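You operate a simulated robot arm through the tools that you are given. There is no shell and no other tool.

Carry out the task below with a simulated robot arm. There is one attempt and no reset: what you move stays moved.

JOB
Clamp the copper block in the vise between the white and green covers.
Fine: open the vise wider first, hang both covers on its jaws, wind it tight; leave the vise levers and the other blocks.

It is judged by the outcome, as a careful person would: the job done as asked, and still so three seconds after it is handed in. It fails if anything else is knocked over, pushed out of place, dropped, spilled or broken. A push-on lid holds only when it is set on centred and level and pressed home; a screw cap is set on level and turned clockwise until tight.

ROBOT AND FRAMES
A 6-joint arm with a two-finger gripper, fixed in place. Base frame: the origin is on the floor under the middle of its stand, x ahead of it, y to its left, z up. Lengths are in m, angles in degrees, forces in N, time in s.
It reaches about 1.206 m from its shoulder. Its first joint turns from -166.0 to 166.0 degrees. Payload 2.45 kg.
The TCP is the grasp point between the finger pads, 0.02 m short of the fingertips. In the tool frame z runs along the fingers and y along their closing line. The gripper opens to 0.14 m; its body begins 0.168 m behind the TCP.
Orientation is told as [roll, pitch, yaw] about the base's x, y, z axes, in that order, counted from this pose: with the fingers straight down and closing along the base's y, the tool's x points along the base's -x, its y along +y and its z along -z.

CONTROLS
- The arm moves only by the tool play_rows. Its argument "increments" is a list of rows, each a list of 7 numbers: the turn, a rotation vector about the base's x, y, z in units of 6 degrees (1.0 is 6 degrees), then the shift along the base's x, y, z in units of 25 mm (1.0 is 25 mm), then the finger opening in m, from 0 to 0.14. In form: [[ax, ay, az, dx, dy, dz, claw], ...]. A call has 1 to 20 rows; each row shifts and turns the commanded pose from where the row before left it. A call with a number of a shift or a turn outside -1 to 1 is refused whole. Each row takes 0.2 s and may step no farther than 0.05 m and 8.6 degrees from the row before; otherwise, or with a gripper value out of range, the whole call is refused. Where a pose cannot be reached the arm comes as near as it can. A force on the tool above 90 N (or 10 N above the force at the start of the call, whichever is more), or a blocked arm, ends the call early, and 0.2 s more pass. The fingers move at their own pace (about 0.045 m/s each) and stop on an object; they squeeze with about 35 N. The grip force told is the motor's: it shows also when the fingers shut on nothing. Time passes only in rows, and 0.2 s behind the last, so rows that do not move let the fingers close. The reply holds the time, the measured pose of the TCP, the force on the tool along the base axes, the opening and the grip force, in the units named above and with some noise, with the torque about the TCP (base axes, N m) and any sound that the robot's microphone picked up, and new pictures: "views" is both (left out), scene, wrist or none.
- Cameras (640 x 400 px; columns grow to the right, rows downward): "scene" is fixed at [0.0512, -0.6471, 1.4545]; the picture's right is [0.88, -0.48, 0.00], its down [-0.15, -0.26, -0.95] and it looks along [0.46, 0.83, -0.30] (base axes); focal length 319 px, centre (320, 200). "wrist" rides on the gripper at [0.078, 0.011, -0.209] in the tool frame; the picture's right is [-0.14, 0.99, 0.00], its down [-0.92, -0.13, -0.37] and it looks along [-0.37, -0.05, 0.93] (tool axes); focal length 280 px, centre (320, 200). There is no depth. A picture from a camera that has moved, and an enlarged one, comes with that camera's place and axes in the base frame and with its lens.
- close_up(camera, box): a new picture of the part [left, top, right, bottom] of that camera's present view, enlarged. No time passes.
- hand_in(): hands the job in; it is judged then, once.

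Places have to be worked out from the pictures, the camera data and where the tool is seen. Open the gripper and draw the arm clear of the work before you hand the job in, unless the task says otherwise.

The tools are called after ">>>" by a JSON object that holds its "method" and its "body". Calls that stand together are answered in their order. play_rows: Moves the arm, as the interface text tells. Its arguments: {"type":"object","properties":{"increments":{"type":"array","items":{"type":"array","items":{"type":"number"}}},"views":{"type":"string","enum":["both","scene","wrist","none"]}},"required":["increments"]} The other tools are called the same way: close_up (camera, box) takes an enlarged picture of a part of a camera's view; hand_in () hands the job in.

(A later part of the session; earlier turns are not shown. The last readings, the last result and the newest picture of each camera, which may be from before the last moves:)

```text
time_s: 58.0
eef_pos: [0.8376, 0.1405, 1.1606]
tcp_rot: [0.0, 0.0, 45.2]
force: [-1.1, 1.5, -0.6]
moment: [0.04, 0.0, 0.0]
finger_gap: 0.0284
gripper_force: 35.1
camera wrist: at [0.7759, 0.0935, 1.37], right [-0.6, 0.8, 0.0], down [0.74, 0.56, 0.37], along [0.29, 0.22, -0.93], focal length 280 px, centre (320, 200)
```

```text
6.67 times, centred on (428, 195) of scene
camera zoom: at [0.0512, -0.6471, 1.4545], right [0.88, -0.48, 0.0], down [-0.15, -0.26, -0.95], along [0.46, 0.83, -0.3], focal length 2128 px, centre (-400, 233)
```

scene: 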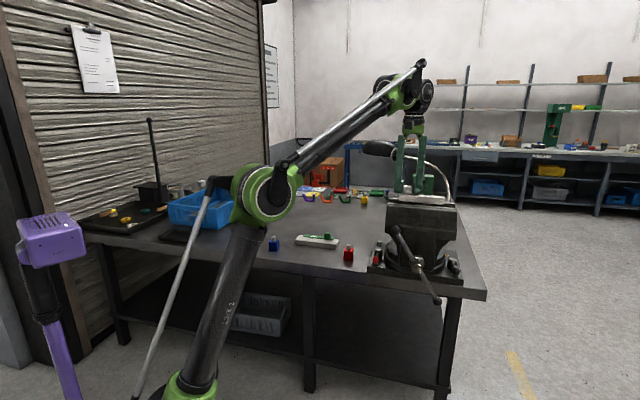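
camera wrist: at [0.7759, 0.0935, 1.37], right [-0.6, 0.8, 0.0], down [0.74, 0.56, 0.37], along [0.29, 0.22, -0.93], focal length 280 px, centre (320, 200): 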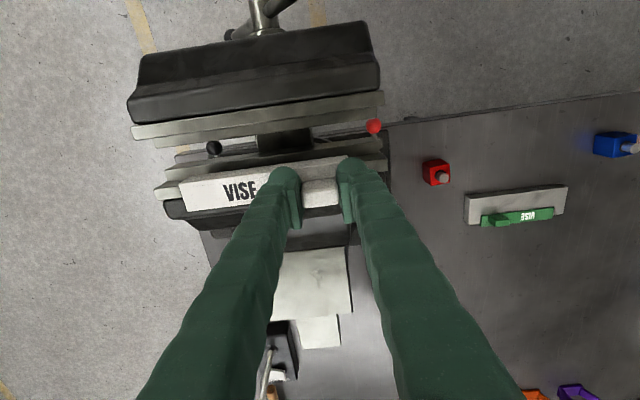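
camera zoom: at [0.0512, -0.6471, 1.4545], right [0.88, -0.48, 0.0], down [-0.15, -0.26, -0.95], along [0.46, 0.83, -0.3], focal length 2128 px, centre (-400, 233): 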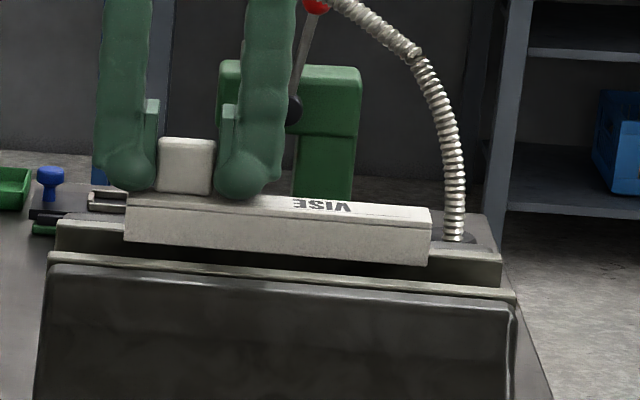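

The skirt has entered the gap without touching. I shift 3 mm back towards the rear jaw and lower on until the lip rests.

>>> {"method": "play_rows", "body": {"increments": [[0, 0, 0, 0.085, 0.085, -0.2, 0.01], [0, 0, 0, 0, 0, -0.12, 0.01], [0, 0, 0, 0, 0, -0.08, 0.01], [0, 0, 0, 0, 0, -0.08, 0.01], [0, 0, 0, 0, 0, 0, 0.01]]}}

>>> {"method": "close_up", "body": {"camera": "wrist", "box": [160, 100, 400, 250]}}

>>> {"method": "close_up", "body": {"camera": "scene", "box": [380, 175, 460, 225]}}

```text
time_s: 59.2
eef_pos: [0.8396, 0.1422, 1.1492]
tcp_rot: [0.0, 0.1, 45.0]
force: [-4.3, -5.1, 0.6]
moment: [-0.21, 0.18, -0.01]
finger_gap: 0.0284
gripper_force: 35.3
camera wrist: at [0.7773, 0.0951, 1.3585], right [-0.6, 0.8, 0.0], down [0.74, 0.56, 0.37], along [0.29, 0.22, -0.93], focal length 280 px, centre (320, 200)
```

scene: 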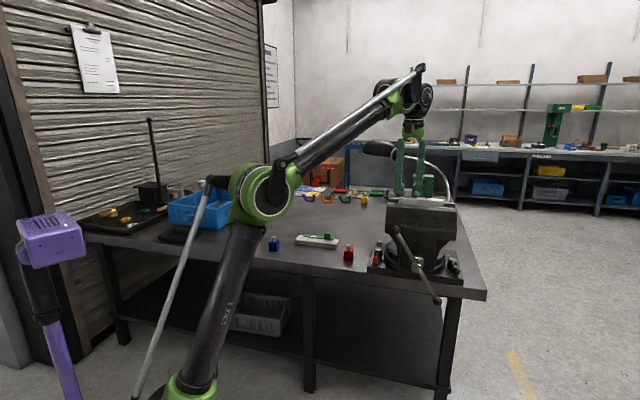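
wrist: 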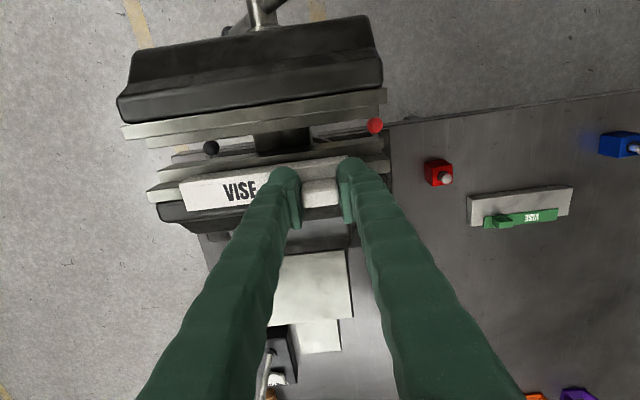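

```text
2.67 times, centred on (280, 175) of wrist
camera zoom: at [0.7773, 0.0951, 1.3585], right [-0.6, 0.8, 0.0], down [0.74, 0.56, 0.37], along [0.29, 0.22, -0.93], focal length 748 px, centre (427, 267)
```

zoom: 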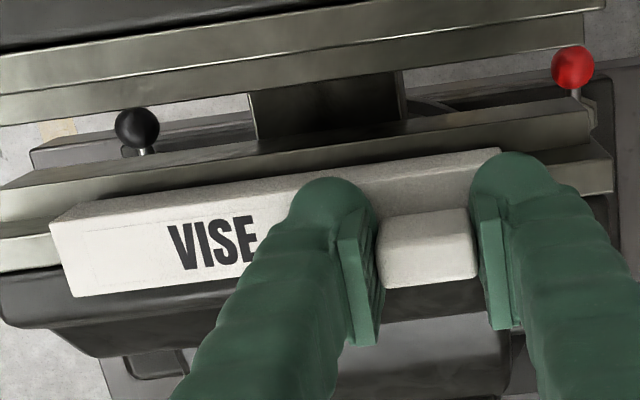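

```text
8.00 times, centred on (420, 200) of scene
camera zoom: at [0.0512, -0.6471, 1.4545], right [0.88, -0.48, 0.0], down [-0.15, -0.26, -0.95], along [0.46, 0.83, -0.3], focal length 2553 px, centre (-480, 200)
```

zoom: 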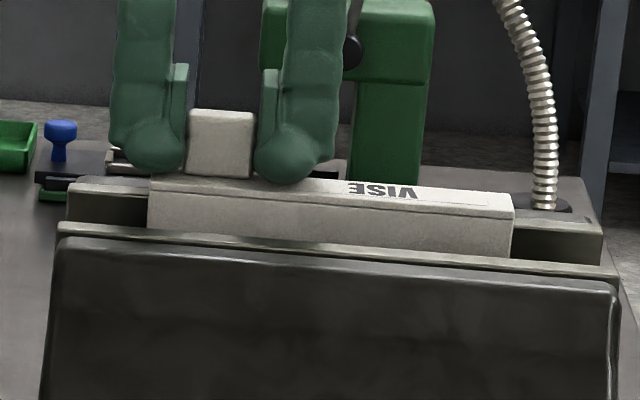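

The skirt now touches the rear jaw face lightly (about 6.6 N). I ease that by 1 mm and keep lowering in 1 mm steps until the lip carries load.

>>> {"method": "play_rows", "body": {"increments": [[0, 0, 0, -0.03, -0.03, 0, 0.01], [0, 0, 0, 0, 0, -0.04, 0.01], [0, 0, 0, 0, 0, -0.04, 0.01], [0, 0, 0, 0, 0, 0, 0.01]], "views": "none"}}

```text
time_s: 60.2
eef_pos: [0.8378, 0.1419, 1.1472]
tcp_rot: [-0.1, 0.0, 45.1]
force: [0.3, -0.2, -1.2]
moment: [0.04, 0.0, -0.03]
finger_gap: 0.0284
gripper_force: 35.2
```

>>> {"method": "play_rows", "body": {"increments": [[0, 0, 0, 0, 0, -0.04, 0.01], [0, 0, 0, 0, 0, -0.04, 0.01], [0, 0, 0, 0, 0, 0, 0.01]], "views": "scene"}}

>>> {"method": "close_up", "body": {"camera": "scene", "box": [380, 175, 460, 225]}}

```text
time_s: 61.0
eef_pos: [0.8381, 0.1418, 1.1471]
tcp_rot: [0.0, -0.1, 45.1]
force: [-0.2, 1.2, 0.0]
moment: [-0.05, -0.07, -0.02]
finger_gap: 0.0282
gripper_force: 35.0
```

scene: 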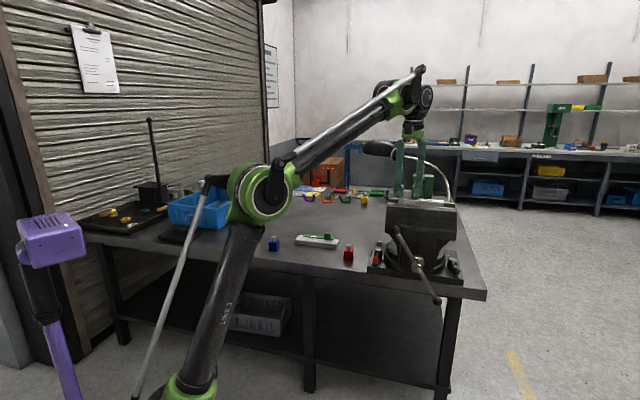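

```text
8.00 times, centred on (420, 200) of scene
camera zoom: at [0.0512, -0.6471, 1.4545], right [0.88, -0.48, 0.0], down [-0.15, -0.26, -0.95], along [0.46, 0.83, -0.3], focal length 2553 px, centre (-480, 200)
```

zoom: 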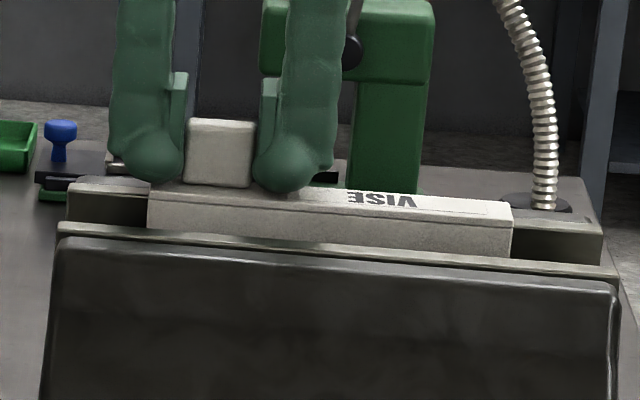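

>>> {"method": "play_rows", "body": {"increments": [[0, 0, 0, 0, 0, -0.04, 0.01], [0, 0, 0, 0, 0, 0, 0.01]], "views": "none"}}

>>> {"method": "play_rows", "body": {"increments": [[0, 0, 0, 0, 0, -0.04, 0.01], [0, 0, 0, 0, 0, 0, 0.01]], "views": "none"}}

```text
time_s: 61.6
eef_pos: [0.8377, 0.1425, 1.1449]
tcp_rot: [0.1, -0.1, 45.0]
force: [4.3, 2.0, 17.4]
moment: [0.05, -0.09, 0.01]
finger_gap: 0.0284
gripper_force: 35.1
```

```text
time_s: 62.2
eef_pos: [0.8375, 0.1421, 1.1458]
tcp_rot: [-0.1, 0.0, 45.2]
force: [3.8, -0.1, 26.2]
moment: [-0.01, -0.02, 0.06]
finger_gap: 0.0282
gripper_force: 35.0
```

The lip is seated (17–26 N down, no moment). I relieve the pressure by 1–2 mm of command, open the fingers, and rise clear.

>>> {"method": "play_rows", "body": {"increments": [[0, 0, 0, 0, 0, 0.06, 0.01], [0, 0, 0, 0, 0, 0, 0.06], [0, 0, 0, 0, 0, 0, 0.06], [0, 0, 0, 0, 0, 0, 0.06], [0, 0, 0, 0, 0, 0.6, 0.06], [0, 0, 0, 0, 0, 1, 0.06], [0, 0, 0, -0.4, 0.4, 0.3, 0.06], [0, 0, 0, -1, 1, 0, 0.06], [0, 0, 0, -1, 1, 0, 0.06], [0, 0, 0, 0, 0, 0, 0.06]]}}

>>> {"method": "close_up", "body": {"camera": "wrist", "box": [60, 60, 380, 260]}}

>>> {"method": "close_up", "body": {"camera": "scene", "box": [380, 175, 476, 225]}}

```text
time_s: 64.4
eef_pos: [0.7789, 0.2029, 1.1951]
tcp_rot: [-0.1, -0.1, 45.1]
force: [-0.8, 0.4, 0.8]
moment: [0.0, -0.01, 0.02]
finger_gap: 0.0602
gripper_force: 0.0
camera wrist: at [0.7173, 0.156, 1.4027], right [-0.6, 0.8, 0.0], down [0.74, 0.56, 0.37], along [0.29, 0.22, -0.93], focal length 280 px, centre (320, 200)
```

scene: 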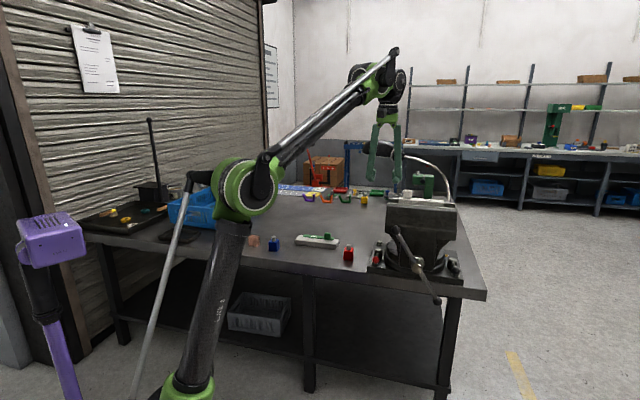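
wrist: 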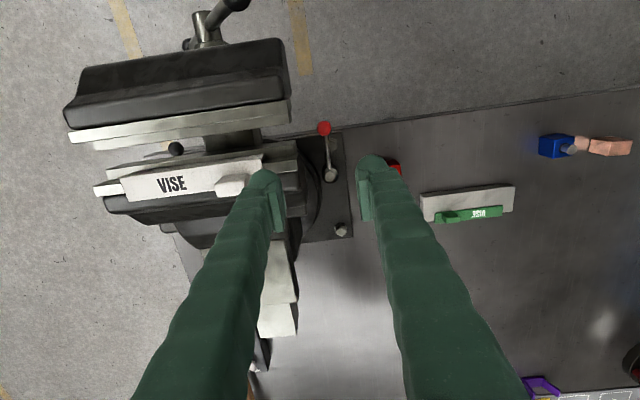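

```text
2.00 times, centred on (220, 160) of wrist
camera zoom: at [0.7173, 0.156, 1.4027], right [-0.6, 0.8, 0.0], down [0.74, 0.56, 0.37], along [0.29, 0.22, -0.93], focal length 561 px, centre (520, 280)
```

zoom: 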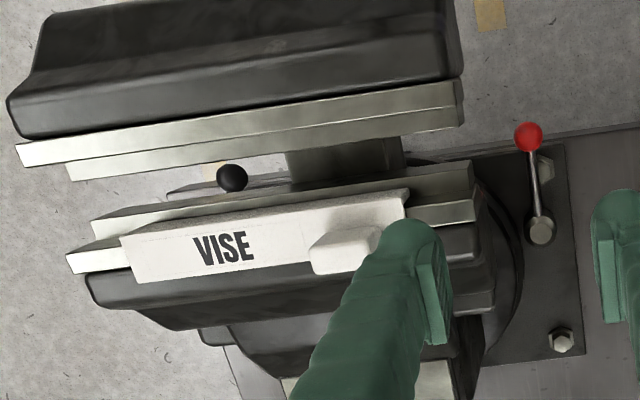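

```text
6.67 times, centred on (428, 200) of scene
camera zoom: at [0.0512, -0.6471, 1.4545], right [0.88, -0.48, 0.0], down [-0.15, -0.26, -0.95], along [0.46, 0.83, -0.3], focal length 2128 px, centre (-400, 200)
```

zoom: 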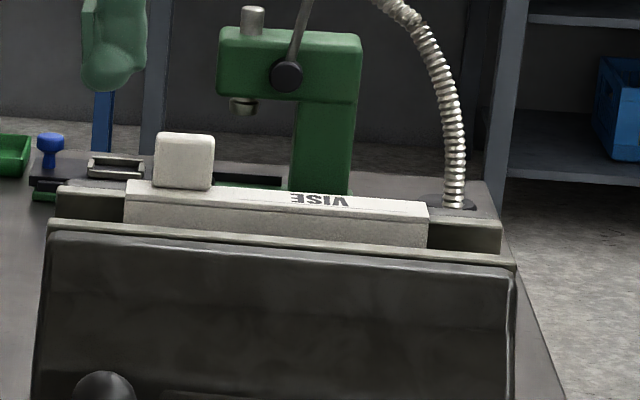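

The white cover hangs centred on the rear jaw. Now I go back for the green cover.

>>> {"method": "play_rows", "body": {"increments": [[0, 0, 0, -0.1, 0.96, 0, 0.06], [0, 0, 0, -0.1, 0.96, 0, 0.06], [0, 0, 0, -0.1, 0.96, 0, 0.06], [0, 0, 0, -0.1, 0.96, 0, 0.06], [0, 0, 0, -0.1, 0.96, 0, 0.06], [0, 0, 0, -0.1, 0.96, 0, 0.06], [0, 0, 0, -0.1, 0.96, -1, 0.06], [0, 0, 0, -0.1, 0.96, -1, 0.06], [0, 0, 0, -0.1, 0.96, -1, 0.06], [0, 0, 0, -0.1, 0.96, -1, 0.06], [0, 0, 0, -0.1, 0.96, -1, 0.06], [0, 0, 0, -0.1, 0.96, -1, 0.06], [0, 0, 0, -0.1, 0.96, -1, 0.06], [0, 0, 0, -0.1, 0.96, -1, 0.06], [0, 0, 0, 0, 0, -1, 0.06], [0, 0, 0, 0, 0, -0.8, 0.06], [0, 0, 0, 0, 0, 0, 0.06]]}}

>>> {"method": "close_up", "body": {"camera": "wrist", "box": [220, 110, 420, 235]}}

>>> {"method": "close_up", "body": {"camera": "wrist", "box": [280, 140, 360, 190]}}

```text
time_s: 68.0
eef_pos: [0.7446, 0.5368, 0.946]
tcp_rot: [-0.1, 0.0, 45.1]
force: [0.7, 0.8, -0.1]
moment: [-0.03, 0.03, 0.02]
finger_gap: 0.06
gripper_force: 0.0
camera wrist: at [0.6823, 0.489, 1.1557], right [-0.6, 0.8, 0.0], down [0.74, 0.56, 0.37], along [0.29, 0.22, -0.93], focal length 280 px, centre (320, 200)
```

scene: 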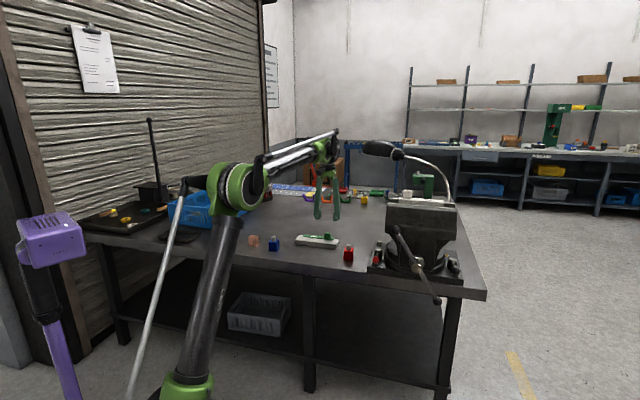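
wrist: 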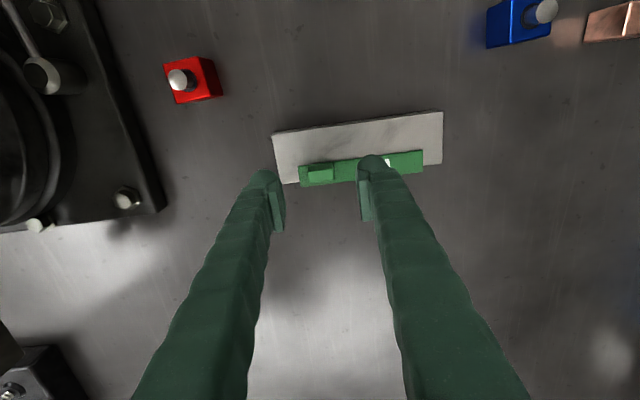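

```text
3.20 times, centred on (320, 172) of wrist
camera zoom: at [0.6823, 0.489, 1.1557], right [-0.6, 0.8, 0.0], down [0.74, 0.56, 0.37], along [0.29, 0.22, -0.93], focal length 897 px, centre (320, 288)
```

zoom: 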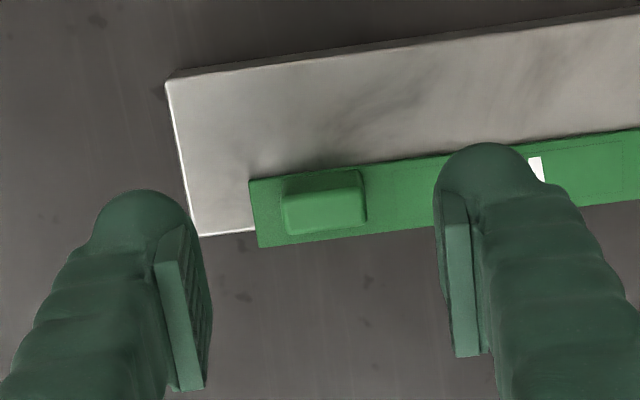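

```text
8.00 times, centred on (320, 165) of wrist
camera zoom: at [0.6823, 0.489, 1.1557], right [-0.6, 0.8, 0.0], down [0.74, 0.56, 0.37], along [0.29, 0.22, -0.93], focal length 2243 px, centre (320, 480)
```

zoom: 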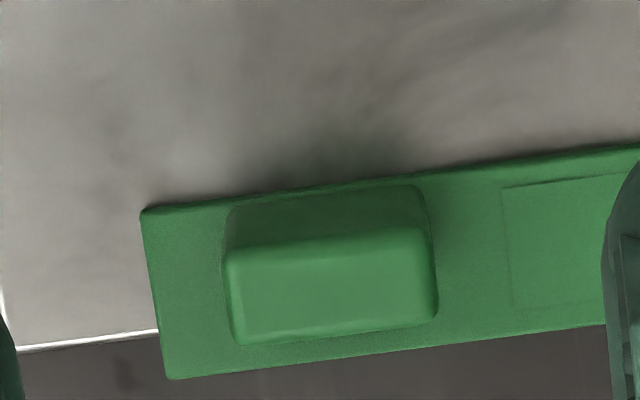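

The green knob is centred at about (0.753,0.545), 11 mm further along a than the TCP. I shift, descend to the same grip height (z≈0.8495) and close.

>>> {"method": "play_rows", "body": {"increments": [[0, 0, 0, 0.328, 0.312, -1, 0.06], [0, 0, 0, 0, 0, -1, 0.06], [0, 0, 0, 0, 0, -1, 0.06], [0, 0, 0, 0, 0, -0.5, 0.06], [0, 0, 0, 0, 0, 0, 0.06]]}}

>>> {"method": "close_up", "body": {"camera": "wrist", "box": [240, 150, 400, 250]}}

```text
time_s: 69.2
eef_pos: [0.753, 0.5479, 0.8607]
tcp_rot: [0.1, -0.1, 45.1]
force: [0.4, 0.1, 0.6]
moment: [-0.01, -0.03, 0.02]
finger_gap: 0.0602
gripper_force: 0.0
camera wrist: at [0.6903, 0.4987, 1.0694], right [-0.6, 0.8, 0.0], down [0.74, 0.56, 0.37], along [0.29, 0.22, -0.93], focal length 280 px, centre (320, 200)
```

scene: 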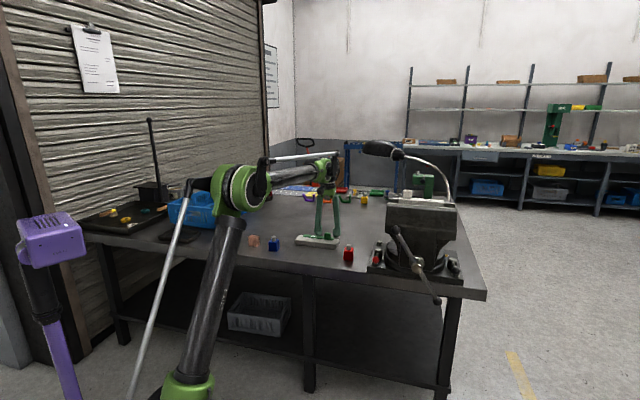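
wrist: 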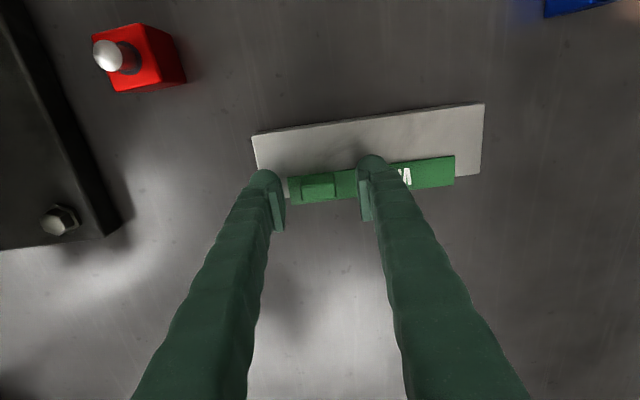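

```text
4.00 times, centred on (320, 200) of wrist
camera zoom: at [0.6903, 0.4987, 1.0694], right [-0.6, 0.8, 0.0], down [0.74, 0.56, 0.37], along [0.29, 0.22, -0.93], focal length 1122 px, centre (320, 200)
```

zoom: 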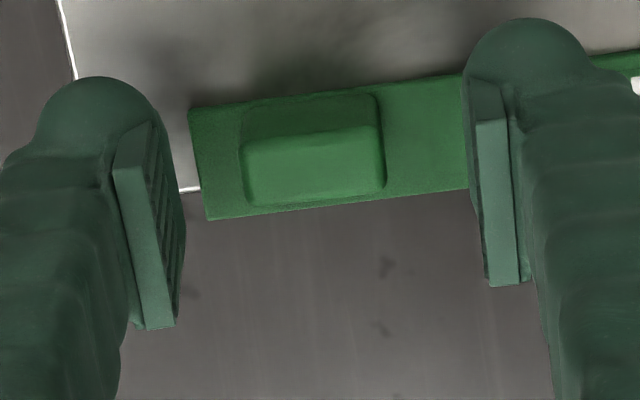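

>>> {"method": "play_rows", "body": {"increments": [[0, 0, 0, -0.03, -0.08, -0.45, 0.06], [0, 0, 0, 0, 0, 0, 0.06], [0, 0, 0, 0, 0, 0, 0.01], [0, 0, 0, 0, 0, 0, 0.01], [0, 0, 0, 0, 0, 0, 0.01], [0, 0, 0, 0, 0, 0, 0.01], [0, 0, 0, 0, 0, 0, 0.01]]}}

>>> {"method": "close_up", "body": {"camera": "wrist", "box": [240, 150, 400, 250]}}

```text
time_s: 70.8
eef_pos: [0.7511, 0.545, 0.8486]
tcp_rot: [0.0, 0.0, 45.1]
force: [0.5, 0.1, 0.4]
moment: [-0.02, 0.01, 0.02]
finger_gap: 0.0283
gripper_force: 34.5
camera wrist: at [0.6891, 0.4969, 1.0575], right [-0.6, 0.8, 0.0], down [0.74, 0.56, 0.37], along [0.29, 0.22, -0.93], focal length 280 px, centre (320, 200)
```

scene: 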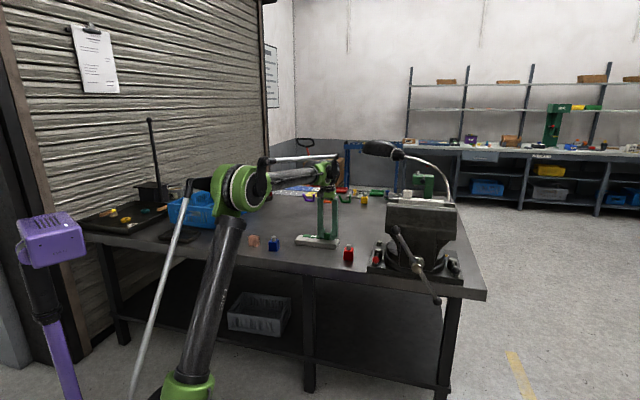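
wrist: 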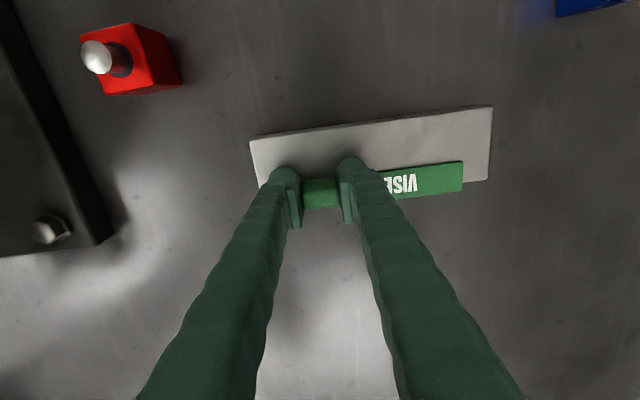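

```text
4.00 times, centred on (320, 200) of wrist
camera zoom: at [0.6891, 0.4969, 1.0575], right [-0.6, 0.8, 0.0], down [0.74, 0.56, 0.37], along [0.29, 0.22, -0.93], focal length 1122 px, centre (320, 200)
```

zoom: 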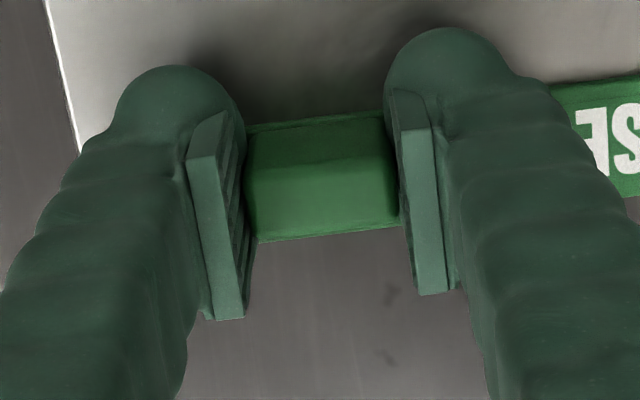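

Green is gripped (28.3 mm, 35 N). I lift it straight up, then carry it round the near side of the vise so it stays away from the white knob.

>>> {"method": "play_rows", "body": {"increments": [[0, 0, 0, 0, 0, 0.5, 0.01], [0, 0, 0, 0, 0, 1, 0.01], [0, 0, 0, 0, 0, 1, 0.01], [0, 0, 0, 0, 0, 1, 0.01], [0, 0, 0, 0, 0, 1, 0.01], [0, 0, 0, 0, 0, 1, 0.01], [0, 0, 0, 0, 0, 0.5, 0.01]]}}

>>> {"method": "play_rows", "body": {"increments": [[0, 0, 0, -0.49, -0.98, 0.65, 0.01], [0, 0, 0, -0.49, -0.98, 0.65, 0.01], [0, 0, 0, -0.49, -0.98, 0.65, 0.01], [0, 0, 0, -0.49, -0.98, 0.65, 0.01], [0, 0, 0, -0.49, -0.98, 0.65, 0.01], [0, 0, 0, -0.49, -0.98, 0.65, 0.01], [0, 0, 0, -0.49, -0.98, 0.65, 0.01], [0, 0, 0, -0.49, -0.98, 0.65, 0.01], [0, 0, 0, -0.49, -0.98, 0.65, 0.01], [0, 0, 0, -0.49, -0.98, 0.65, 0.01], [0, 0, 0, -0.49, -0.98, 0.65, 0.01], [0, 0, 0, -0.49, -0.98, 0.65, 0.01], [0, 0, 0, 0, 0, 0, 0.01]]}}

>>> {"method": "close_up", "body": {"camera": "scene", "box": [320, 150, 480, 250]}}

```text
time_s: 72.4
eef_pos: [0.7503, 0.5454, 0.9991]
tcp_rot: [0.0, 0.0, 45.2]
force: [0.4, 0.3, -0.7]
moment: [0.0, -0.02, -0.01]
finger_gap: 0.0283
gripper_force: 35.2
camera wrist: at [0.6889, 0.4968, 1.2077], right [-0.6, 0.8, 0.0], down [0.74, 0.56, 0.37], along [0.29, 0.22, -0.93], focal length 280 px, centre (320, 200)
```

scene: 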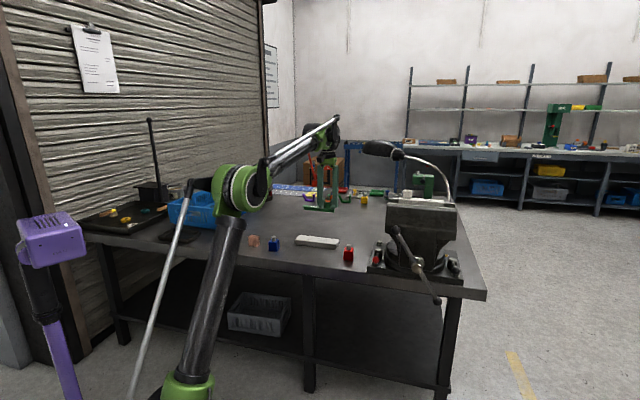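
wrist: 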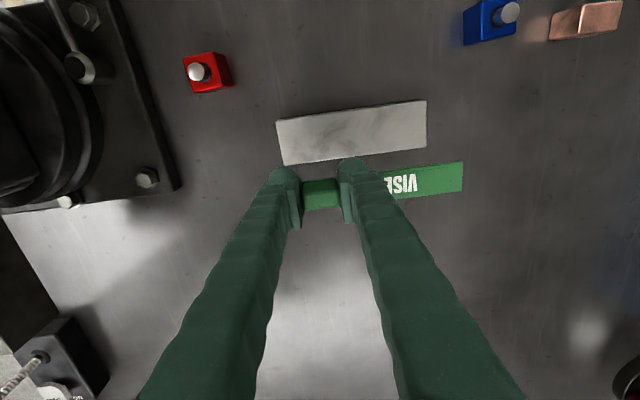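

```text
time_s: 75.2
eef_pos: [0.6047, 0.2478, 1.1934]
tcp_rot: [0.0, -0.1, 45.1]
force: [-0.3, -0.4, -0.8]
moment: [-0.01, 0.03, -0.04]
finger_gap: 0.0284
gripper_force: 34.8
camera wrist: at [0.5426, 0.2002, 1.4021], right [-0.6, 0.8, 0.0], down [0.74, 0.56, 0.37], along [0.29, 0.22, -0.93], focal length 280 px, centre (320, 200)
```

scene: 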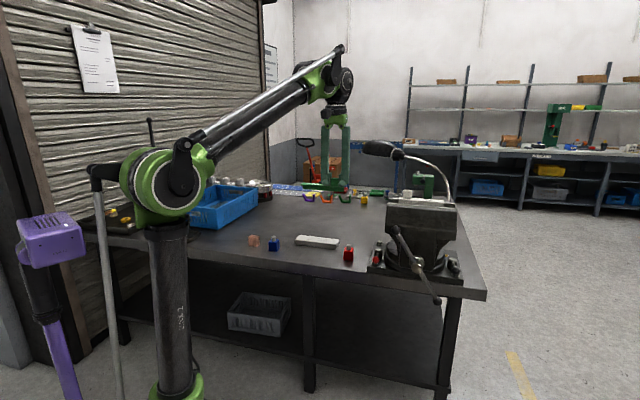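
wrist: 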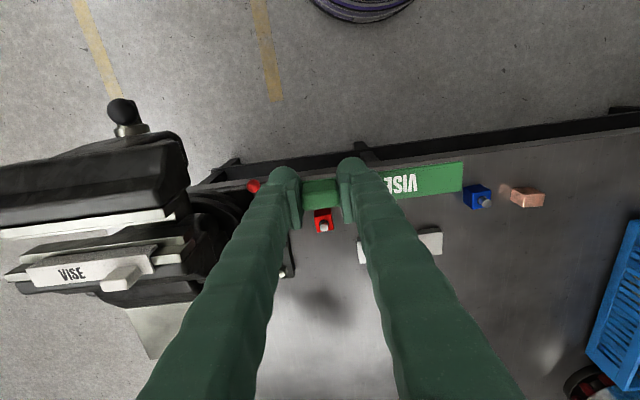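

```text
4.00 times, centred on (400, 200) of scene
camera zoom: at [0.0512, -0.6471, 1.4545], right [0.88, -0.48, 0.0], down [-0.15, -0.26, -0.95], along [0.46, 0.83, -0.3], focal length 1277 px, centre (0, 200)
```

zoom: 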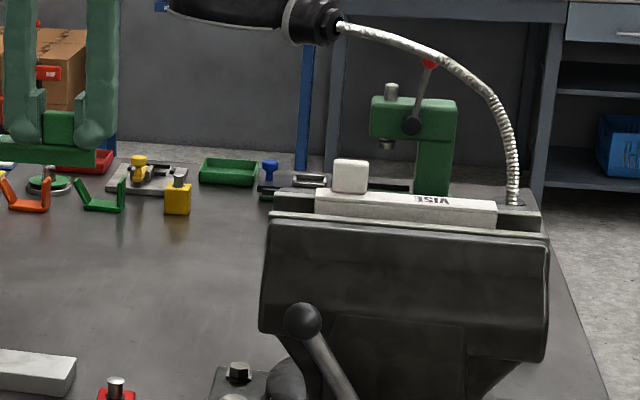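

Clear so far. I carry the green cover along the front jaw to its place, staying about 29 mm above it.

>>> {"method": "play_rows", "body": {"increments": [[0, 0, 0, 1, -0.9, 0, 0.01], [0, 0, 0, 1, -0.9, 0, 0.01], [0, 0, 0, 1, -0.9, 0, 0.01], [0, 0, 0, 1, -0.9, 0, 0.01], [0, 0, 0, 1, -0.9, 0, 0.01], [0, 0, 0, 1, -0.9, 0, 0.01], [0, 0, 0, 1, -0.9, 0, 0.01], [0, 0, 0, 1, -0.9, 0, 0.01], [0, 0, 0, 1, -0.9, 0, 0.01], [0, 0, 0, 1, -0.9, 0, 0.01], [0, 0, 0, 0, 0, 0, 0.01]]}}

>>> {"method": "close_up", "body": {"camera": "wrist", "box": [240, 100, 480, 250]}}

>>> {"method": "close_up", "body": {"camera": "scene", "box": [380, 160, 476, 220]}}

```text
time_s: 77.6
eef_pos: [0.8527, 0.0255, 1.1944]
tcp_rot: [0.0, 0.0, 45.0]
force: [-0.3, 0.2, -0.2]
moment: [0.03, -0.02, -0.03]
finger_gap: 0.0285
gripper_force: 34.8
camera wrist: at [0.7906, -0.0226, 1.4038], right [-0.6, 0.8, 0.0], down [0.74, 0.56, 0.37], along [0.29, 0.22, -0.93], focal length 280 px, centre (320, 200)
```

scene: 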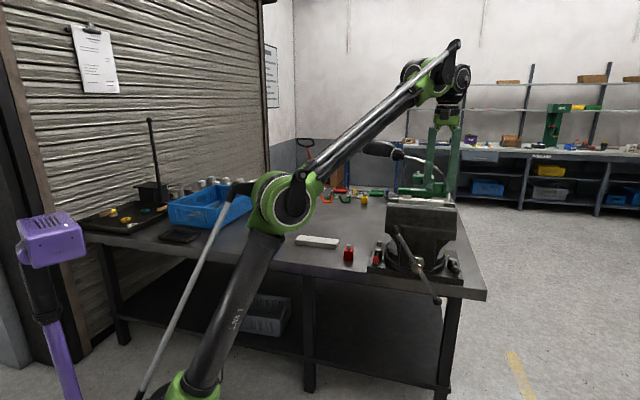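
wrist: 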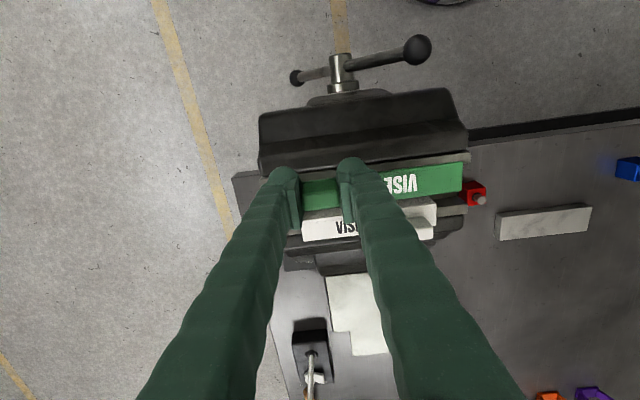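

```text
2.67 times, centred on (360, 175) of wrist
camera zoom: at [0.7906, -0.0226, 1.4038], right [-0.6, 0.8, 0.0], down [0.74, 0.56, 0.37], along [0.29, 0.22, -0.93], focal length 748 px, centre (213, 267)
```

zoom: 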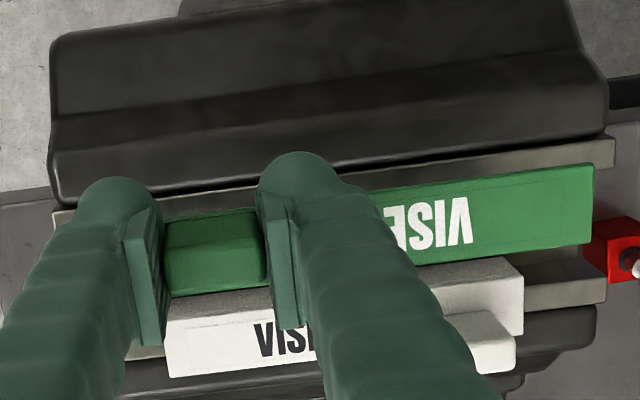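

```text
6.67 times, centred on (428, 190) of scene
camera zoom: at [0.0512, -0.6471, 1.4545], right [0.88, -0.48, 0.0], down [-0.15, -0.26, -0.95], along [0.46, 0.83, -0.3], focal length 2128 px, centre (-400, 267)
```

zoom: 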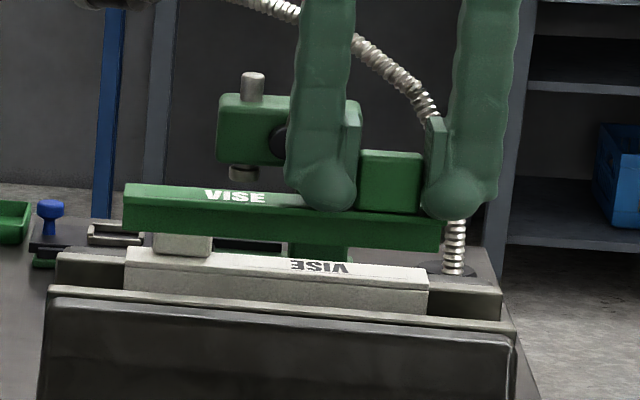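

The green cover's skirt is about 4 mm clear of the front jaw face (a≈0.634) and centred. I lower it in steps.

>>> {"method": "play_rows", "body": {"increments": [[0, 0, 0, 0.03, -0.03, -0.5, 0.01], [0, 0, 0, 0, 0, -0.4, 0.01], [0, 0, 0, 0, 0, -0.3, 0.01], [0, 0, 0, 0, 0, -0.25, 0.01], [0, 0, 0, 0, 0, 0, 0.01]]}}

>>> {"method": "close_up", "body": {"camera": "wrist", "box": [240, 100, 480, 250]}}

>>> {"method": "close_up", "body": {"camera": "scene", "box": [380, 170, 476, 230]}}

```text
time_s: 78.8
eef_pos: [0.8537, 0.0244, 1.1574]
tcp_rot: [0.0, -0.1, 45.0]
force: [-0.5, -0.5, -0.7]
moment: [0.01, -0.02, 0.02]
finger_gap: 0.0284
gripper_force: 35.2
camera wrist: at [0.7926, -0.0233, 1.3662], right [-0.6, 0.8, 0.0], down [0.74, 0.56, 0.37], along [0.29, 0.22, -0.93], focal length 280 px, centre (320, 200)
```

scene: 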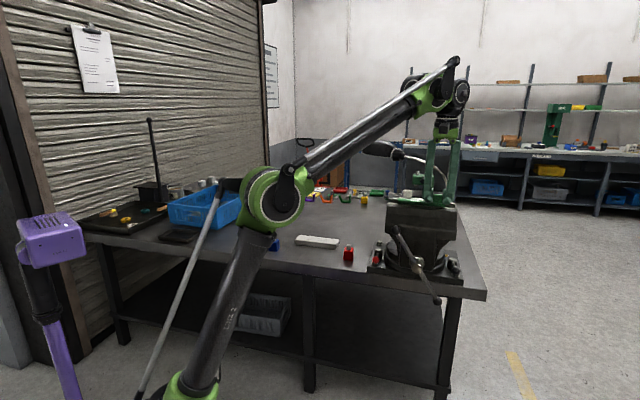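
wrist: 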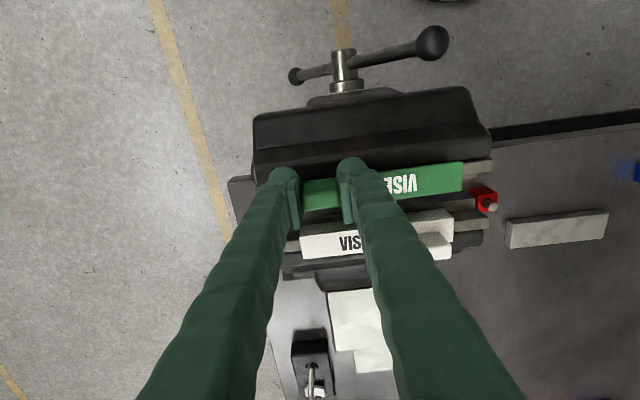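

```text
2.67 times, centred on (360, 175) of wrist
camera zoom: at [0.7926, -0.0233, 1.3662], right [-0.6, 0.8, 0.0], down [0.74, 0.56, 0.37], along [0.29, 0.22, -0.93], focal length 748 px, centre (213, 267)
```

zoom: 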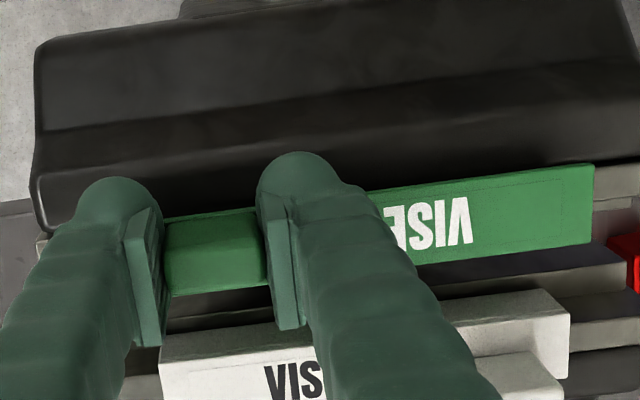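

```text
6.67 times, centred on (428, 200) of scene
camera zoom: at [0.0512, -0.6471, 1.4545], right [0.88, -0.48, 0.0], down [-0.15, -0.26, -0.95], along [0.46, 0.83, -0.3], focal length 2128 px, centre (-400, 200)
```

zoom: 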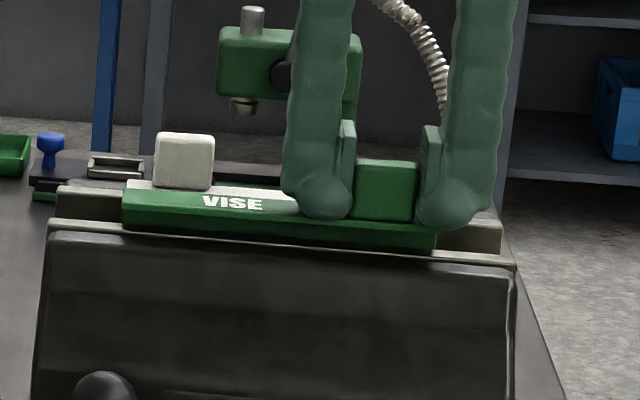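

The skirt is inside the gap without touching. I shift 2.5 mm towards the front jaw and lower on to contact.

>>> {"method": "play_rows", "body": {"increments": [[0, 0, 0, -0.07, -0.07, -0.16, 0.01], [0, 0, 0, 0, 0, -0.12, 0.01], [0, 0, 0, 0, 0, -0.12, 0.01], [0, 0, 0, 0, 0, 0, 0.01]], "views": "none"}}

>>> {"method": "play_rows", "body": {"increments": [[0, 0, 0, 0, 0, -0.06, 0.01], [0, 0, 0, 0, 0, 0, 0.01]], "views": "none"}}

>>> {"method": "play_rows", "body": {"increments": [[0, 0, 0, 0, 0, -0.04, 0.01], [0, 0, 0, 0, 0, 0, 0.01]], "views": "none"}}

```text
time_s: 79.8
eef_pos: [0.8523, 0.0232, 1.1463]
tcp_rot: [-0.1, 0.0, 45.1]
force: [-0.5, 0.3, -0.1]
moment: [-0.02, -0.02, 0.01]
finger_gap: 0.0286
gripper_force: 34.6
```

```text
time_s: 80.4
eef_pos: [0.8538, 0.0235, 1.1454]
tcp_rot: [0.0, 0.0, 45.1]
force: [0.0, -0.4, -0.3]
moment: [-0.04, -0.05, 0.01]
finger_gap: 0.0284
gripper_force: 35.0
```

```text
time_s: 81.0
eef_pos: [0.8534, 0.0238, 1.1435]
tcp_rot: [-0.1, 0.1, 45.0]
force: [0.0, -0.6, 0.5]
moment: [0.04, 0.03, -0.01]
finger_gap: 0.0284
gripper_force: 35.1
```

>>> {"method": "play_rows", "body": {"increments": [[0, 0, 0, 0, 0, -0.04, 0.01], [0, 0, 0, 0, 0, 0, 0.01]], "views": "none"}}

>>> {"method": "play_rows", "body": {"increments": [[0, 0, 0, 0, 0, -0.04, 0.01], [0, 0, 0, 0, 0, 0, 0.01]], "views": "none"}}

>>> {"method": "close_up", "body": {"camera": "scene", "box": [380, 170, 476, 230]}}

```text
time_s: 81.6
eef_pos: [0.8525, 0.0216, 1.1443]
tcp_rot: [0.1, 0.0, 45.1]
force: [2.2, 0.3, 9.9]
moment: [0.05, -0.09, -0.02]
finger_gap: 0.0284
gripper_force: 35.1
```

```text
time_s: 82.2
eef_pos: [0.8515, 0.0233, 1.1434]
tcp_rot: [0.0, 0.0, 45.2]
force: [7.3, -1.9, 40.7]
moment: [0.2, -0.19, -0.15]
finger_gap: 0.0283
gripper_force: 34.6
```

```text
6.67 times, centred on (428, 200) of scene
camera zoom: at [0.0512, -0.6471, 1.4545], right [0.88, -0.48, 0.0], down [-0.15, -0.26, -0.95], along [0.46, 0.83, -0.3], focal length 2128 px, centre (-400, 200)
```

zoom: 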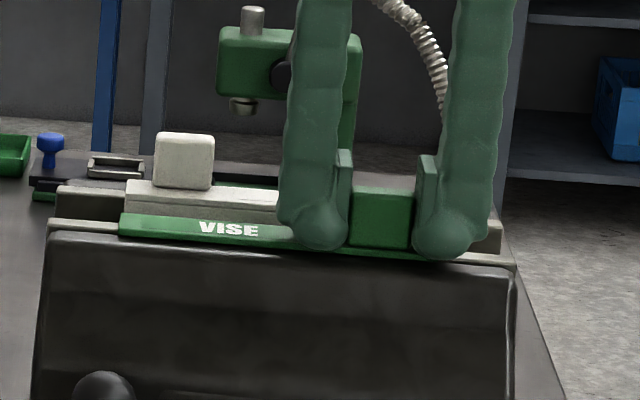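

Green is seated on the front jaw (40 N). I relieve the load, open, and rise.

>>> {"method": "play_rows", "body": {"increments": [[0, 0, 0, 0, 0, 0.07, 0.01], [0, 0, 0, 0, 0, 0, 0.055], [0, 0, 0, 0, 0, 0, 0.055], [0, 0, 0, 0, 0, 0, 0.055], [0, 0, 0, 0, 0, 0.5, 0.055], [0, 0, 0, 0, 0, 1, 0.055], [0, 0, 0, -0.6, -0.6, 0.3, 0.055], [0, 0, 0, -1, -1, 0, 0.055], [0, 0, 0, -1, -1, 0, 0.055], [0, 0, 0, 0, 0, 0, 0.055]]}}

>>> {"method": "close_up", "body": {"camera": "wrist", "box": [220, 160, 480, 340]}}

>>> {"method": "close_up", "body": {"camera": "scene", "box": [380, 170, 476, 230]}}

```text
time_s: 84.4
eef_pos: [0.7888, -0.043, 1.1884]
tcp_rot: [0.0, 0.0, 45.1]
force: [-0.2, -0.1, -0.3]
moment: [0.02, -0.02, 0.0]
finger_gap: 0.0552
gripper_force: 0.0
camera wrist: at [0.727, -0.0905, 1.3983], right [-0.6, 0.8, 0.0], down [0.74, 0.56, 0.37], along [0.29, 0.22, -0.93], focal length 280 px, centre (320, 200)
```

scene: 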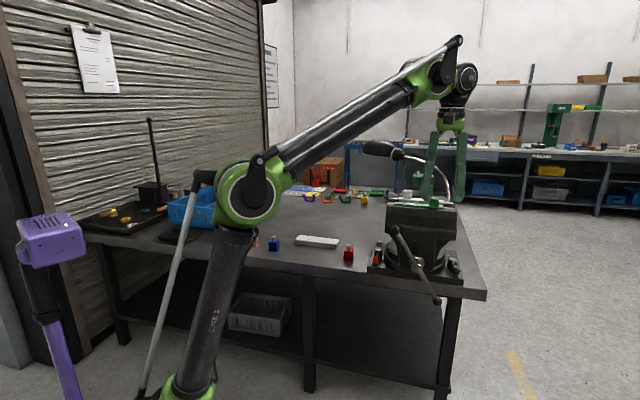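
wrist: 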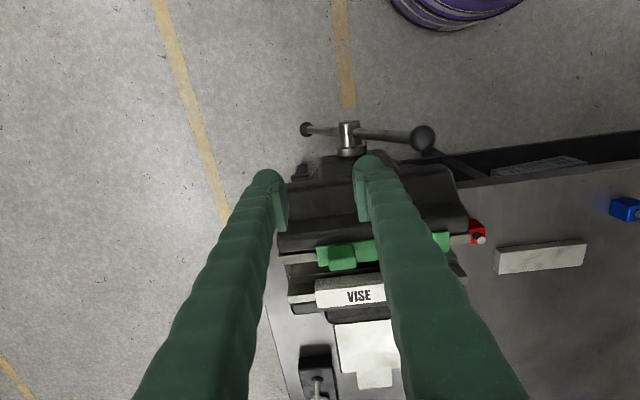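

```text
2.22 times, centred on (350, 250) of wrist
camera zoom: at [0.727, -0.0905, 1.3983], right [-0.6, 0.8, 0.0], down [0.74, 0.56, 0.37], along [0.29, 0.22, -0.93], focal length 623 px, centre (253, 89)
```

zoom: 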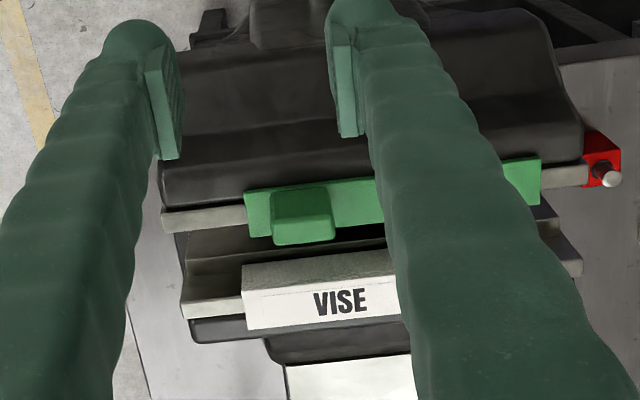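

```text
6.67 times, centred on (428, 200) of scene
camera zoom: at [0.0512, -0.6471, 1.4545], right [0.88, -0.48, 0.0], down [-0.15, -0.26, -0.95], along [0.46, 0.83, -0.3], focal length 2128 px, centre (-400, 200)
```

zoom: 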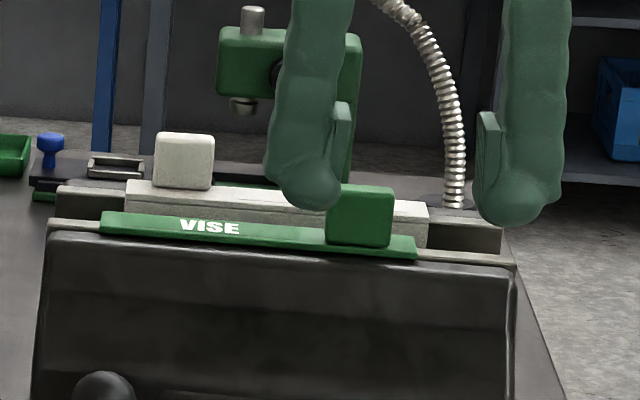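

Both covers hang on their jaws; the green one slid about 8 mm left on release but still lies well within the jaw. Before placing the block I'll wind the jaws in by about 4 mm so the shelves support it better. I go back in front of the handle with the fingers closed and horizontal.

>>> {"method": "close_up", "body": {"camera": "scene", "box": [440, 198, 472, 218]}}

>>> {"method": "play_rows", "body": {"increments": [[0.884, -0.884, 0, -0.76, -0.07, 0, 0.0], [0.884, -0.884, 0, -0.76, -0.07, 0, 0.0], [0.884, -0.884, 0, -0.76, -0.07, 0, 0.0], [0.884, -0.884, 0, -0.76, -0.07, 0, 0.0], [0.884, -0.884, 0, -0.76, -0.07, 0, 0.0], [0.884, -0.884, 0, -0.76, -0.07, 0, 0.0], [0.884, -0.884, 0, -0.76, -0.07, 0, 0.0], [0.884, -0.884, 0, -0.76, -0.07, 0, 0.0], [0.884, -0.884, 0, -0.76, -0.07, 0, 0.0], [0.884, -0.884, 0, -0.76, -0.07, 0, 0.0], [0.884, -0.884, 0, 0, 0, -0.5, 0.0], [0.884, -0.884, 0, 0, 0, -1, 0.0], [0, 0, 0, 0, 0, -1, 0.0], [0, 0, 0, 0, 0, -1, 0.0], [0, 0, 0, 0, 0, -1, 0.0], [0, 0, 0, 0, 0, -1, 0.0], [0, 0, 0, 0, 0, -1, 0.0], [0, 0, 0, 0, 0, -1, 0.0], [0, 0, 0, 0, 0, -0.5, 0.0]]}}

>>> {"method": "close_up", "body": {"camera": "scene", "box": [370, 180, 490, 310]}}

```text
16.00 times, centred on (456, 208) of scene
camera zoom: at [0.0512, -0.6471, 1.4545], right [0.88, -0.48, 0.0], down [-0.15, -0.26, -0.95], along [0.46, 0.83, -0.3], focal length 5107 px, centre (-1856, 72)
```

zoom: 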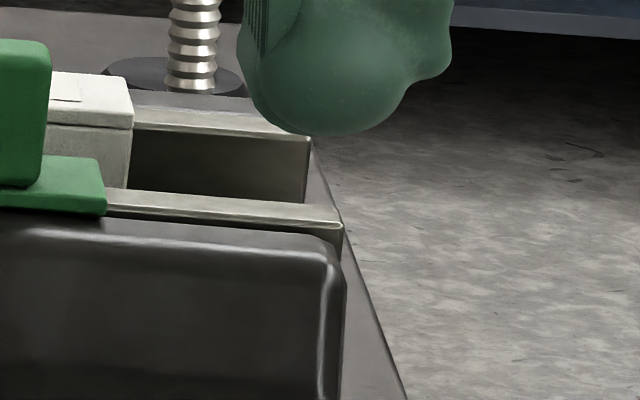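

```text
time_s: 88.4
eef_pos: [0.5979, -0.0597, 0.9902]
tcp_rot: [-54.9, -90.0, 99.9]
force: [-0.8, -0.7, 0.9]
moment: [0.01, 0.0, 0.06]
finger_gap: 0.0
gripper_force: 29.8
camera wrist: at [0.4436, -0.1995, 0.9109], right [-0.7, 0.7, 0.14], down [-0.17, -0.35, 0.92], along [0.69, 0.62, 0.36], focal length 280 px, centre (320, 200)
```

scene: 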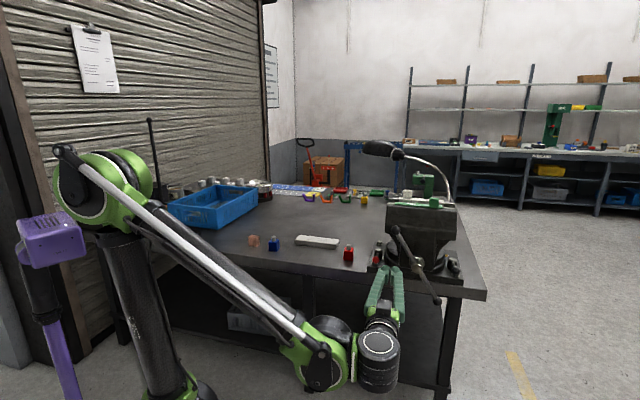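
wrist: 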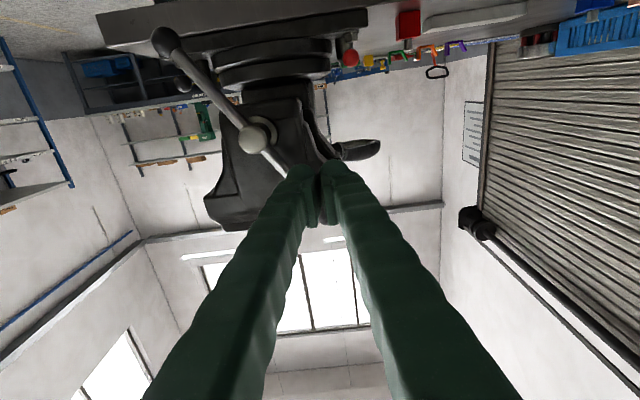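

```text
3.08 times, centred on (430, 245) of scene
camera zoom: at [0.0512, -0.6471, 1.4545], right [0.88, -0.48, 0.0], down [-0.15, -0.26, -0.95], along [0.46, 0.83, -0.3], focal length 982 px, centre (-18, 62)
```

zoom: 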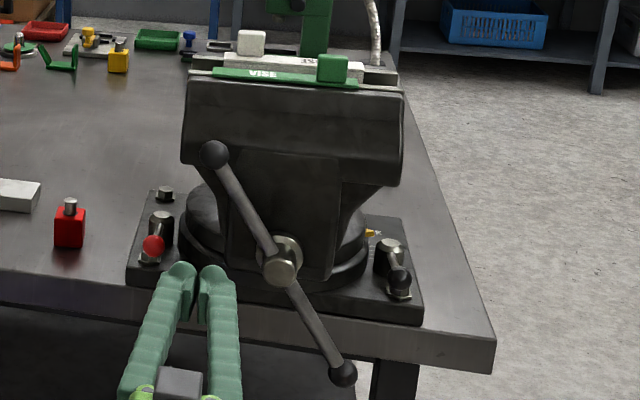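

The bar stands at 120°, and the fingers are left of its upper arm. I advance past the bar and orbit clockwise (closing), first about 135°.

>>> {"method": "play_rows", "body": {"increments": [[0, 0, 0, 0.738, 0.738, 0, 0], [0, 0, 0, 0.738, 0.738, 0, 0], [0, 0, 0, 0.738, 0.738, 0, 0], [0, 0, 0, 0.738, 0.738, 0, 0], [0, 0, 0, 0.738, 0.738, 0, 0], [0, 0, 0, 0, 0, 0, 0]]}}

>>> {"method": "close_up", "body": {"camera": "scene", "box": [370, 180, 490, 310]}}

```text
time_s: 89.8
eef_pos: [0.6903, 0.0314, 0.9905]
tcp_rot: [-52.9, -89.9, 98.0]
force: [-0.3, -0.2, 0.7]
moment: [0.01, 0.0, -0.04]
finger_gap: 0.0
gripper_force: 30.1
camera wrist: at [0.5355, -0.1089, 0.9131], right [-0.7, 0.7, 0.14], down [-0.17, -0.35, 0.92], along [0.69, 0.62, 0.36], focal length 280 px, centre (320, 200)
```

scene: 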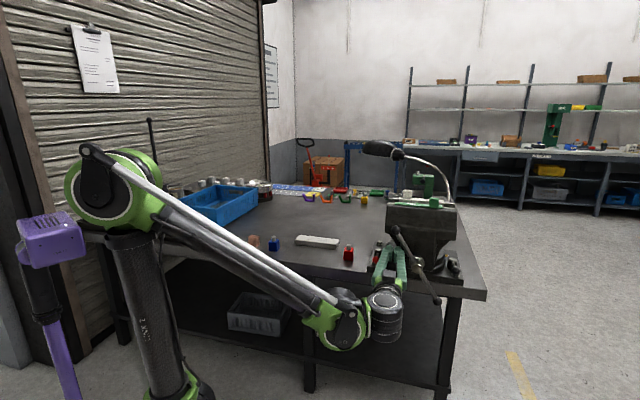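
wrist: 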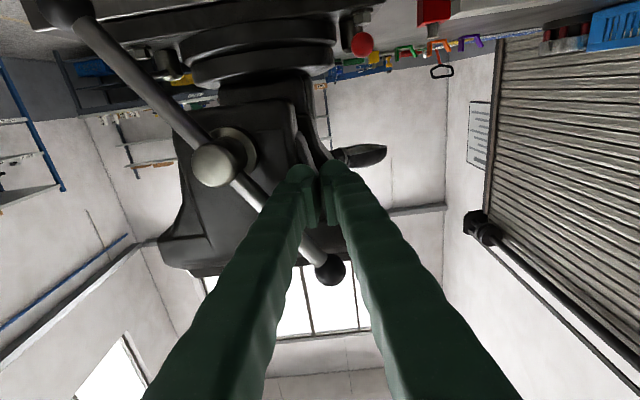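

```text
3.08 times, centred on (430, 245) of scene
camera zoom: at [0.0512, -0.6471, 1.4545], right [0.88, -0.48, 0.0], down [-0.15, -0.26, -0.95], along [0.46, 0.83, -0.3], focal length 982 px, centre (-18, 62)
```

zoom: 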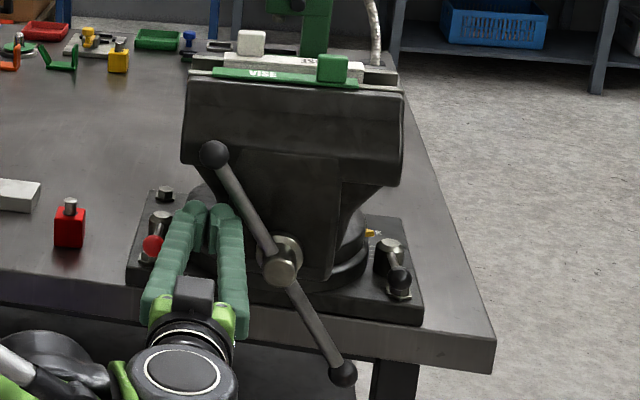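

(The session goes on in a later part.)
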